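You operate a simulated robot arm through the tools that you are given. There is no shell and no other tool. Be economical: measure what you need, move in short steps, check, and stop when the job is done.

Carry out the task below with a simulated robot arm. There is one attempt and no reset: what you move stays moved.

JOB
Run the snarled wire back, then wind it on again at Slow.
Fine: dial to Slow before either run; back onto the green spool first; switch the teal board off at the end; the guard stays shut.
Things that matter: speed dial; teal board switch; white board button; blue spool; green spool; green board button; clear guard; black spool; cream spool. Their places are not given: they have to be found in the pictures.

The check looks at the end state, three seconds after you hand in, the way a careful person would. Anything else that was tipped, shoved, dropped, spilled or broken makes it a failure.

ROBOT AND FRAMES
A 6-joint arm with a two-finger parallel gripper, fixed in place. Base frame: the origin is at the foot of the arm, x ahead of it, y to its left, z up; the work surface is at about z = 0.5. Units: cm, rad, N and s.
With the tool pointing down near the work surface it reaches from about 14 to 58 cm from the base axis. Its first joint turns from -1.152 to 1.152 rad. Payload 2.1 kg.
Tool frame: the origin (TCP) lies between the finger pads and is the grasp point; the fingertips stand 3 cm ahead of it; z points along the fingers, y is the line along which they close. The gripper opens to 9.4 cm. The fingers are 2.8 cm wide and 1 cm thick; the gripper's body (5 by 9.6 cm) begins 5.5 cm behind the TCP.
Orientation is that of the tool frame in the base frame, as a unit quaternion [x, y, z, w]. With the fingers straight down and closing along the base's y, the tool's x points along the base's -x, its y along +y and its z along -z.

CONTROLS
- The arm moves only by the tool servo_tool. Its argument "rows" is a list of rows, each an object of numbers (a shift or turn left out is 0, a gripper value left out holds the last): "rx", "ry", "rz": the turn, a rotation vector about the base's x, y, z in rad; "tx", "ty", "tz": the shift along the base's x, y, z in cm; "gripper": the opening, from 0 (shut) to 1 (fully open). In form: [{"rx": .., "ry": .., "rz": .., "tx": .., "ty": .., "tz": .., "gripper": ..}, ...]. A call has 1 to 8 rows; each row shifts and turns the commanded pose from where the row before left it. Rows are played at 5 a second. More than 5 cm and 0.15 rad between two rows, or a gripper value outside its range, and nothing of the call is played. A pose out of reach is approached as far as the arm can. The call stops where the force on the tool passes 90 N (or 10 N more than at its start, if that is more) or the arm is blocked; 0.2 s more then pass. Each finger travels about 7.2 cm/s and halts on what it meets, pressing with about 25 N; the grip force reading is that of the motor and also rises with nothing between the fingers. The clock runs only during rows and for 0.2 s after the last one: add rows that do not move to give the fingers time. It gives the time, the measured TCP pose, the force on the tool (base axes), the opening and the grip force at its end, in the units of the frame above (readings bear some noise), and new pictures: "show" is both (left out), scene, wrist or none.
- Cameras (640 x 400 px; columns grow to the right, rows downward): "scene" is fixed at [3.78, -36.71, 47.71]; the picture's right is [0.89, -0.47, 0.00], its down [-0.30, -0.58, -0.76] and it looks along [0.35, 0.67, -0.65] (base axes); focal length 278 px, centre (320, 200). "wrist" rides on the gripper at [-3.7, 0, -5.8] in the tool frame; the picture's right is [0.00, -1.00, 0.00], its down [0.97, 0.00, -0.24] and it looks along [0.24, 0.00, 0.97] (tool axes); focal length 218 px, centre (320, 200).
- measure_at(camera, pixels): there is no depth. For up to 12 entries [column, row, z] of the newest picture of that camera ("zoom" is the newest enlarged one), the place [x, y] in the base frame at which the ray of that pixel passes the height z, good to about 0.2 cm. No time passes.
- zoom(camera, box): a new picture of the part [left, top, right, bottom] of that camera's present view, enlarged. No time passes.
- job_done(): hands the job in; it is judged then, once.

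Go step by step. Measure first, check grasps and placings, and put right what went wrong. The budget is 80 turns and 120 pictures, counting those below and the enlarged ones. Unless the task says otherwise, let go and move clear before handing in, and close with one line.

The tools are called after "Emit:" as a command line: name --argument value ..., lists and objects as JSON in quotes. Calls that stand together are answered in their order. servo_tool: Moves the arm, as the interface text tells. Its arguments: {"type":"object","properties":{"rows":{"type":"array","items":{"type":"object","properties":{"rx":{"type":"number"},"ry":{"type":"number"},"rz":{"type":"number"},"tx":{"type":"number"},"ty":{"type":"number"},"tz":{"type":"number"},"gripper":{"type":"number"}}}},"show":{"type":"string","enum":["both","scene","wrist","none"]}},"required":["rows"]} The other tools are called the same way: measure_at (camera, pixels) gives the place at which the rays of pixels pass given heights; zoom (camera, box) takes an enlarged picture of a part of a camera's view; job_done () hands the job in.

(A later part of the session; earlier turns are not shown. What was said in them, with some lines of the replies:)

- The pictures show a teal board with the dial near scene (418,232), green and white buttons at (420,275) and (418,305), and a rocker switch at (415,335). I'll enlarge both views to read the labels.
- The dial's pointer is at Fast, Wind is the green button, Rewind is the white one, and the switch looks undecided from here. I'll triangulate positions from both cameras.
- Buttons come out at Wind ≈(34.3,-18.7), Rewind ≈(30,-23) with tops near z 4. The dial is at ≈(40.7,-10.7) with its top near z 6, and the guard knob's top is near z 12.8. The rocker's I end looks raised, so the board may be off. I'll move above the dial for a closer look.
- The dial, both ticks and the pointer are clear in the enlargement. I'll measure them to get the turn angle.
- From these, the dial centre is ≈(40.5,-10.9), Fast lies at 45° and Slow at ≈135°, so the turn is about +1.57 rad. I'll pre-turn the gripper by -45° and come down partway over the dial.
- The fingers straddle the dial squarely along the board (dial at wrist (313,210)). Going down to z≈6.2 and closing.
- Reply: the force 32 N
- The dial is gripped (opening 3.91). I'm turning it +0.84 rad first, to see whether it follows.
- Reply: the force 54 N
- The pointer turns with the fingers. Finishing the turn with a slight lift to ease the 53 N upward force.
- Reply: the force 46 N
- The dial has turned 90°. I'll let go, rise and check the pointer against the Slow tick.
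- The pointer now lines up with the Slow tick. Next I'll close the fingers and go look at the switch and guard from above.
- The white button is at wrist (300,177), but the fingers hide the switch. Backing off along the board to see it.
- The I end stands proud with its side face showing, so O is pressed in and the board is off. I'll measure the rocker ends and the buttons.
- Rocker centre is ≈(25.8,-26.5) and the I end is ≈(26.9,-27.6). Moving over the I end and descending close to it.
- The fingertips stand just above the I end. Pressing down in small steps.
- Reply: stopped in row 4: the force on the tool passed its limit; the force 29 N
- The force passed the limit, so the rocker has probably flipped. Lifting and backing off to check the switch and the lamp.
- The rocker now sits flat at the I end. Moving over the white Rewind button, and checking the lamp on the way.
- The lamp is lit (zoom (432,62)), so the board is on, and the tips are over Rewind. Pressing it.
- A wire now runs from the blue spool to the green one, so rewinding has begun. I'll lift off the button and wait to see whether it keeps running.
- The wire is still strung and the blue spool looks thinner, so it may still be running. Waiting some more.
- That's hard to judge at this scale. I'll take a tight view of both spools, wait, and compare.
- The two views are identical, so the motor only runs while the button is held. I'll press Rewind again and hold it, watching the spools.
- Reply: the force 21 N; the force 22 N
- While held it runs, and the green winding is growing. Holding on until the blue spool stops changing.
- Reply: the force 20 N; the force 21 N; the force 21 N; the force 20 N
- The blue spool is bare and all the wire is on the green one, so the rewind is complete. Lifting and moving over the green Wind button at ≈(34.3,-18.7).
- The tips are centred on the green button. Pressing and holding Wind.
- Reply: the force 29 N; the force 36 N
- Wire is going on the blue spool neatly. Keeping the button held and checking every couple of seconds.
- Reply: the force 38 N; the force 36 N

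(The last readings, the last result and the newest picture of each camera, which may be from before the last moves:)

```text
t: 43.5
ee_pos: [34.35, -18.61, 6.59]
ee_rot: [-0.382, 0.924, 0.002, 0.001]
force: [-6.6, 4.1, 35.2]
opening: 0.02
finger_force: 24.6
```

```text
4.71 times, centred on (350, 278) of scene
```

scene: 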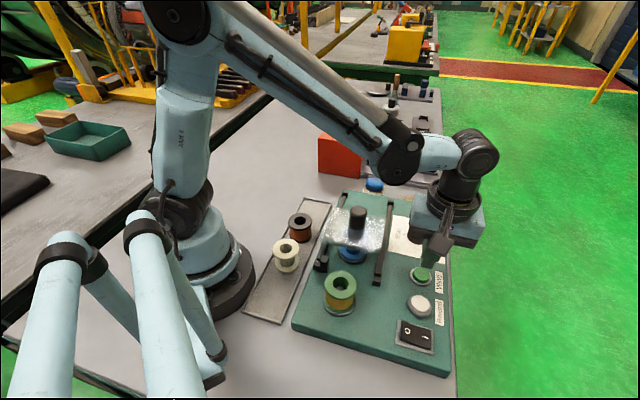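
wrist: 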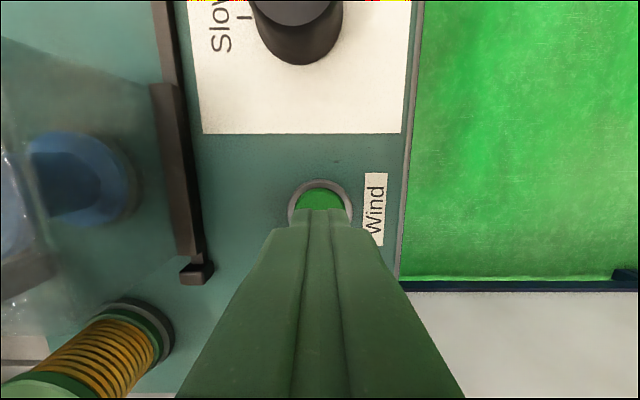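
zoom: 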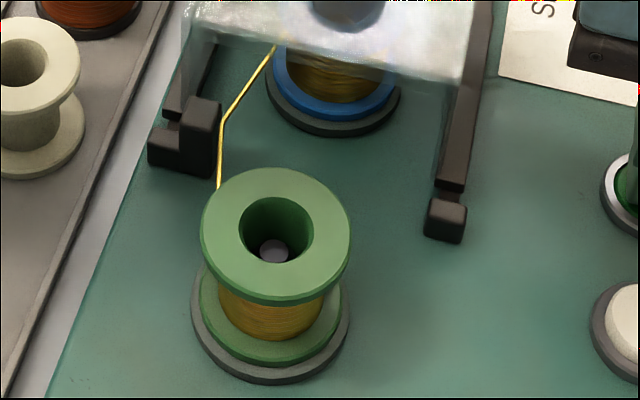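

Blue keeps filling and green keeps thinning, with the strand still strung at zoom (245,110). I'll continue and watch for completion.

Emit:
servo_tool --rows '[{}, {}, {}, {}, {}]' --show "none"

Emit:
zoom --camera "scene" --box '[320, 235, 380, 320]'

Emit:
servo_tool --rows '[{}, {}, {}, {}, {}]' --show "none"

Emit:
zoom --camera "scene" --box '[320, 235, 380, 320]'

```text
t: 44.7
ee_pos: [34.18, -18.75, 6.66]
ee_rot: [-0.381, 0.924, 0.002, 0.0]
force: [-5.0, 3.1, 33.4]
opening: 0.0
finger_force: 25.7
```

```text
4.71 times, centred on (350, 278) of scene
```

zoom: 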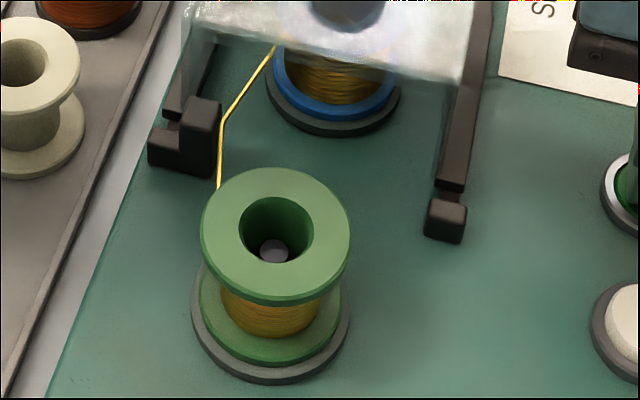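

```text
t: 45.9
ee_pos: [34.3, -18.64, 6.64]
ee_rot: [-0.382, 0.924, 0.002, 0.0]
force: [-3.5, 2.5, 33.3]
opening: 0.02
finger_force: 25.1
```

```text
4.71 times, centred on (350, 278) of scene
```

zoom: 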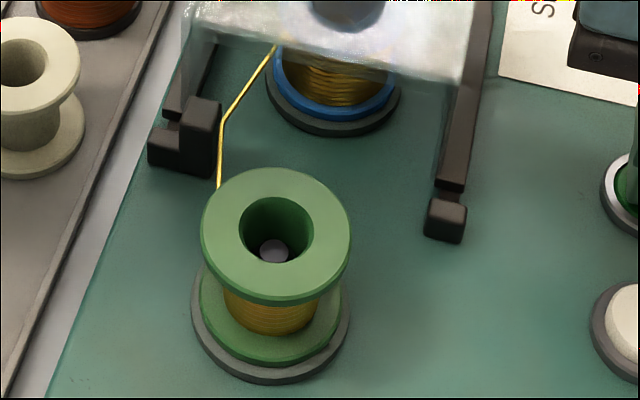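

It's still winding evenly, and all the wire fitted on one spool before, so I'll continue to the end.

Emit:
servo_tool --rows '[{}, {}, {}, {}, {}, {}, {}, {}]' --show "none"

Emit:
zoom --camera "scene" --box '[320, 235, 380, 320]'

Emit:
servo_tool --rows '[{}, {}, {}, {}, {}, {}, {}, {}]' --show "none"

Emit:
zoom --camera "scene" --box '[320, 235, 380, 320]'

```text
t: 47.7
ee_pos: [34.27, -18.72, 6.69]
ee_rot: [-0.383, 0.924, 0.003, 0.001]
force: [-0.1, -0.7, 33.7]
opening: 0.01
finger_force: 24.9
```

```text
4.71 times, centred on (350, 278) of scene
```

zoom: 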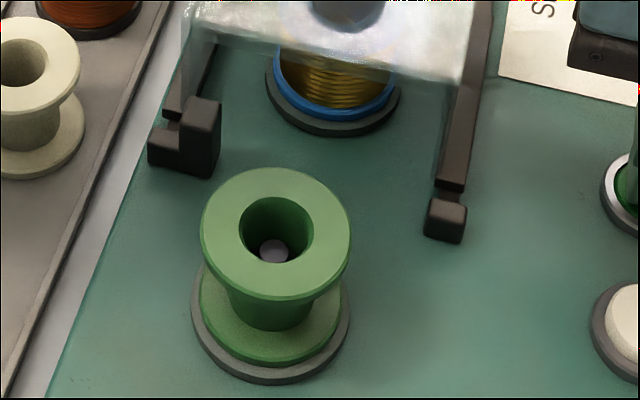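

```text
t: 49.5
ee_pos: [34.4, -18.67, 6.55]
ee_rot: [-0.382, 0.924, 0.001, 0.0]
force: [0.9, -0.5, 32.8]
opening: 0.0
finger_force: 25.1
```

```text
4.71 times, centred on (350, 278) of scene
```

zoom: 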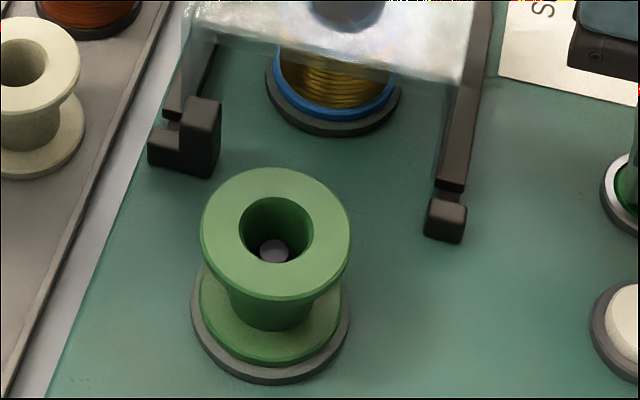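

The wire is all on the blue spool in even turns and green is bare, so the wind is complete. Lifting and moving over the switch's O end at ≈(24.6,-25.4).

Emit:
servo_tool --rows '[{"tz": 2}, {"tz": 2.5}, {"tx": -3.2, "ty": -2.2}, {"tx": -3.2, "ty": -2.2}, {"tx": -3.3, "ty": -2.2}, {"tz": -2.9}, {}]'

Emit:
zoom --camera "scene" --box '[380, 255, 450, 360]'

```text
t: 51.1
ee_pos: [24.63, -25.4, 8.18]
ee_rot: [-0.382, 0.924, 0.001, 0.0]
force: [-0.2, 0.1, 0.2]
opening: 0.0
finger_force: 24.9
```

scene: 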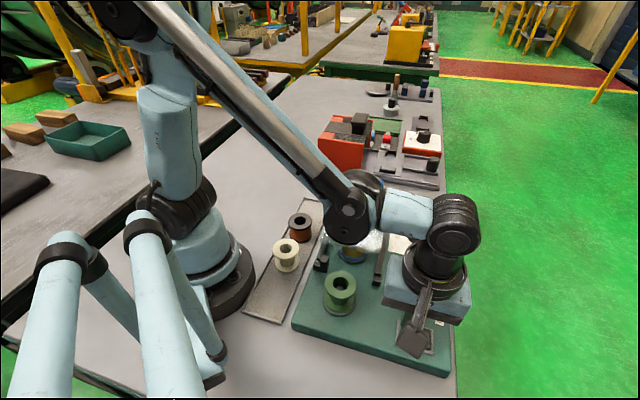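
wrist: 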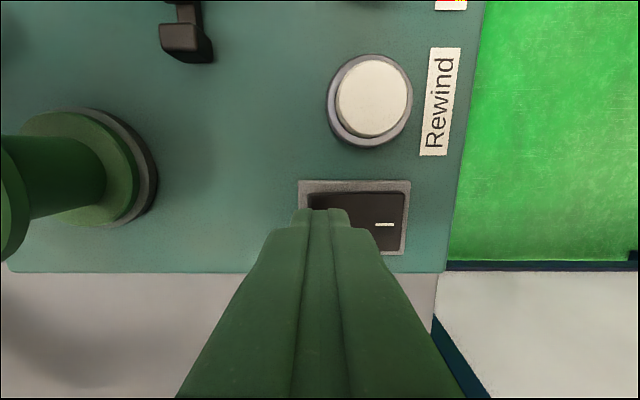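

```text
3.81 times, centred on (415, 308) of scene
```

zoom: 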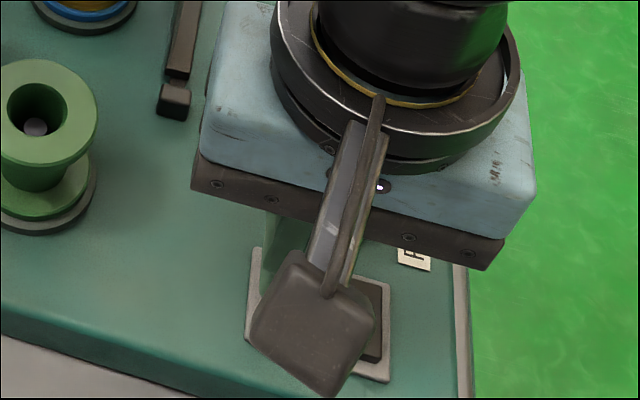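

The tips are over the O end, with the I mark still visible at wrist (384,224). Pressing down.

Emit:
servo_tool --rows '[{"tz": -0.6}, {"tz": -0.4}, {"tz": -0.2}, {"tz": -0.2}, {}]' --show "wrist"

```text
t: 52.1
ee_pos: [24.61, -25.45, 7.22]
ee_rot: [-0.382, 0.924, 0.003, -0.001]
force: [-2.4, 2.1, 31.3]
opening: 0.0
finger_force: 25.0
stopped in row 4: the force on the tool passed its limit (the readings are from after the stop); the commanded pose is now the measured one
```

wrist: 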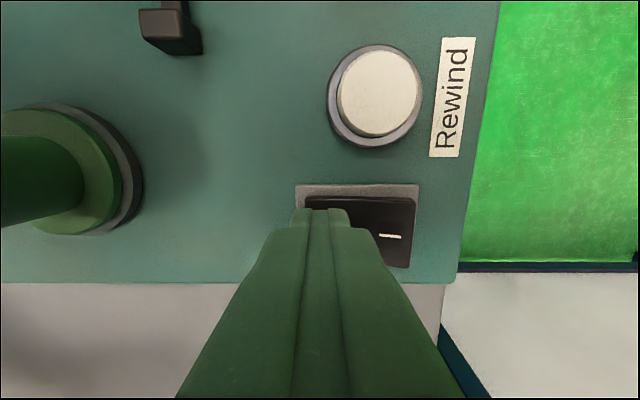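

The force limit tripped just as it did on the first flip. Lifting and moving clear to check the switch, lamp, dial, guard and spools.

Emit:
servo_tool --rows '[{"tz": 3}, {"tz": 5}, {"tz": 5}, {"tx": 3, "ty": -3, "tz": 3}, {"tx": 3, "ty": -3, "tz": 3}, {"ty": -3, "tz": 2}, {}]'

Emit:
zoom --camera "scene" --box '[290, 180, 460, 380]'

Emit:
zoom --camera "scene" --box '[385, 310, 445, 360]'

```text
refused: row 4 steps farther than a row can; nothing moved
```

```text
2.00 times, centred on (375, 280) of scene
```

zoom: 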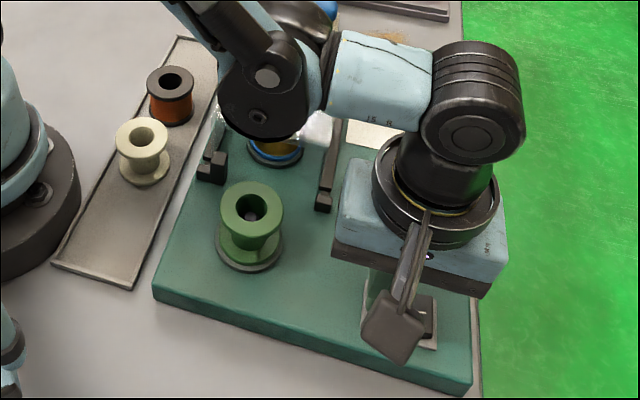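

```text
8.00 times, centred on (415, 335) of scene
```

zoom: 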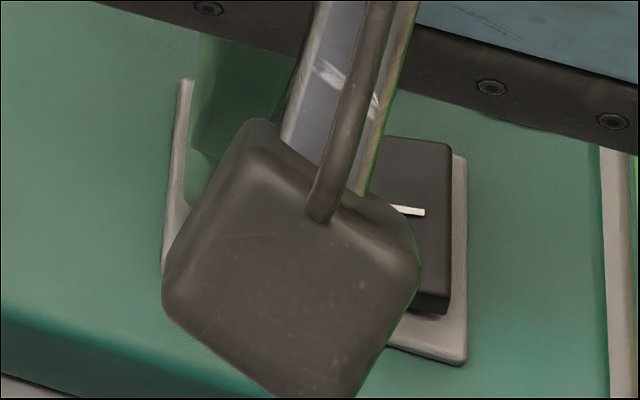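

One row was too long, so nothing moved, but the I end already looks raised. Repeating with shorter steps, up and away to the far end of the board.

Emit:
servo_tool --rows '[{"tz": 4}, {"tz": 4.5}, {"tz": 4.5}, {"tx": 3, "tz": 3}, {"tx": 4, "ty": 2}, {"tx": 4, "ty": 2}, {"tx": 4, "ty": 2}, {}]'

Emit:
zoom --camera "scene" --box '[290, 180, 460, 380]'

Emit:
zoom --camera "scene" --box '[385, 310, 445, 360]'

```text
t: 53.9
ee_pos: [39.75, -18.99, 22.78]
ee_rot: [-0.382, 0.924, 0.002, -0.001]
force: [0.4, 0.5, -0.2]
opening: 0.0
finger_force: 25.2
```

scene: 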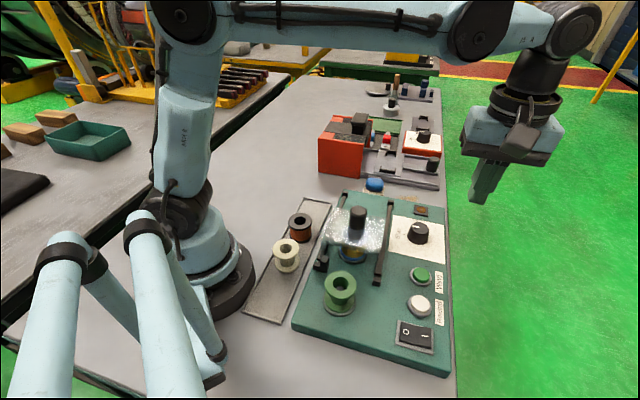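
wrist: 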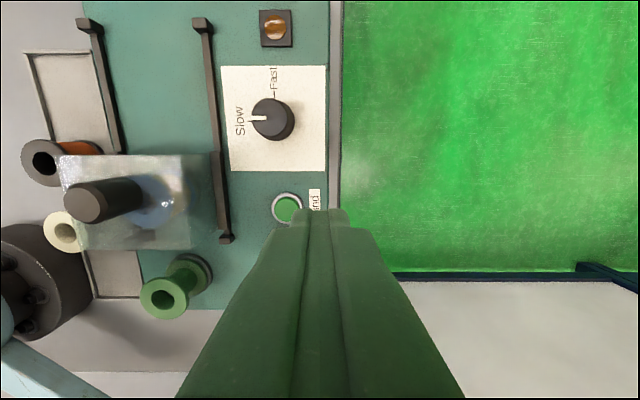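

```text
2.00 times, centred on (375, 280) of scene
```

zoom: 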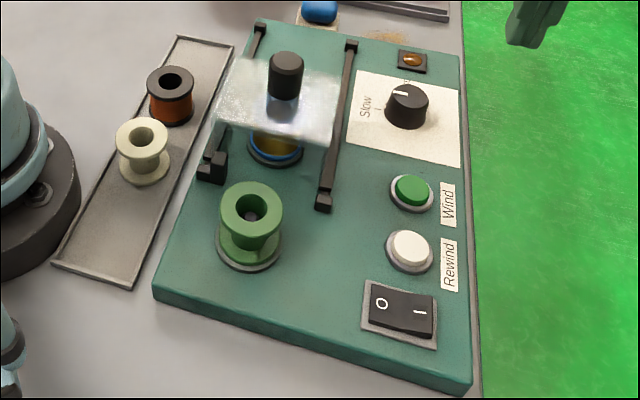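

```text
8.00 times, centred on (415, 335) of scene
```

zoom: 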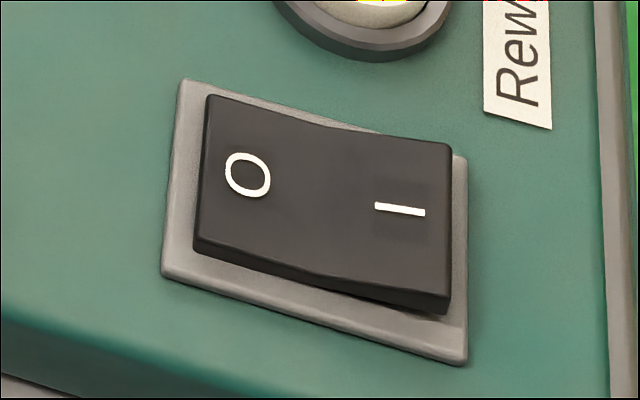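

The switch is at O with the lamp dark, and the dial is at Slow. The guard hasn't moved, the wire is evenly wound on the blue spool, and the arm is clear, so I'm handing in.

Emit:
job_done

```text
The job is handed in.
```

I ran the snarled wire back onto the green spool and wound it evenly onto the blue one, with the dial at Slow before both runs; the guard stayed shut and the teal board is off.
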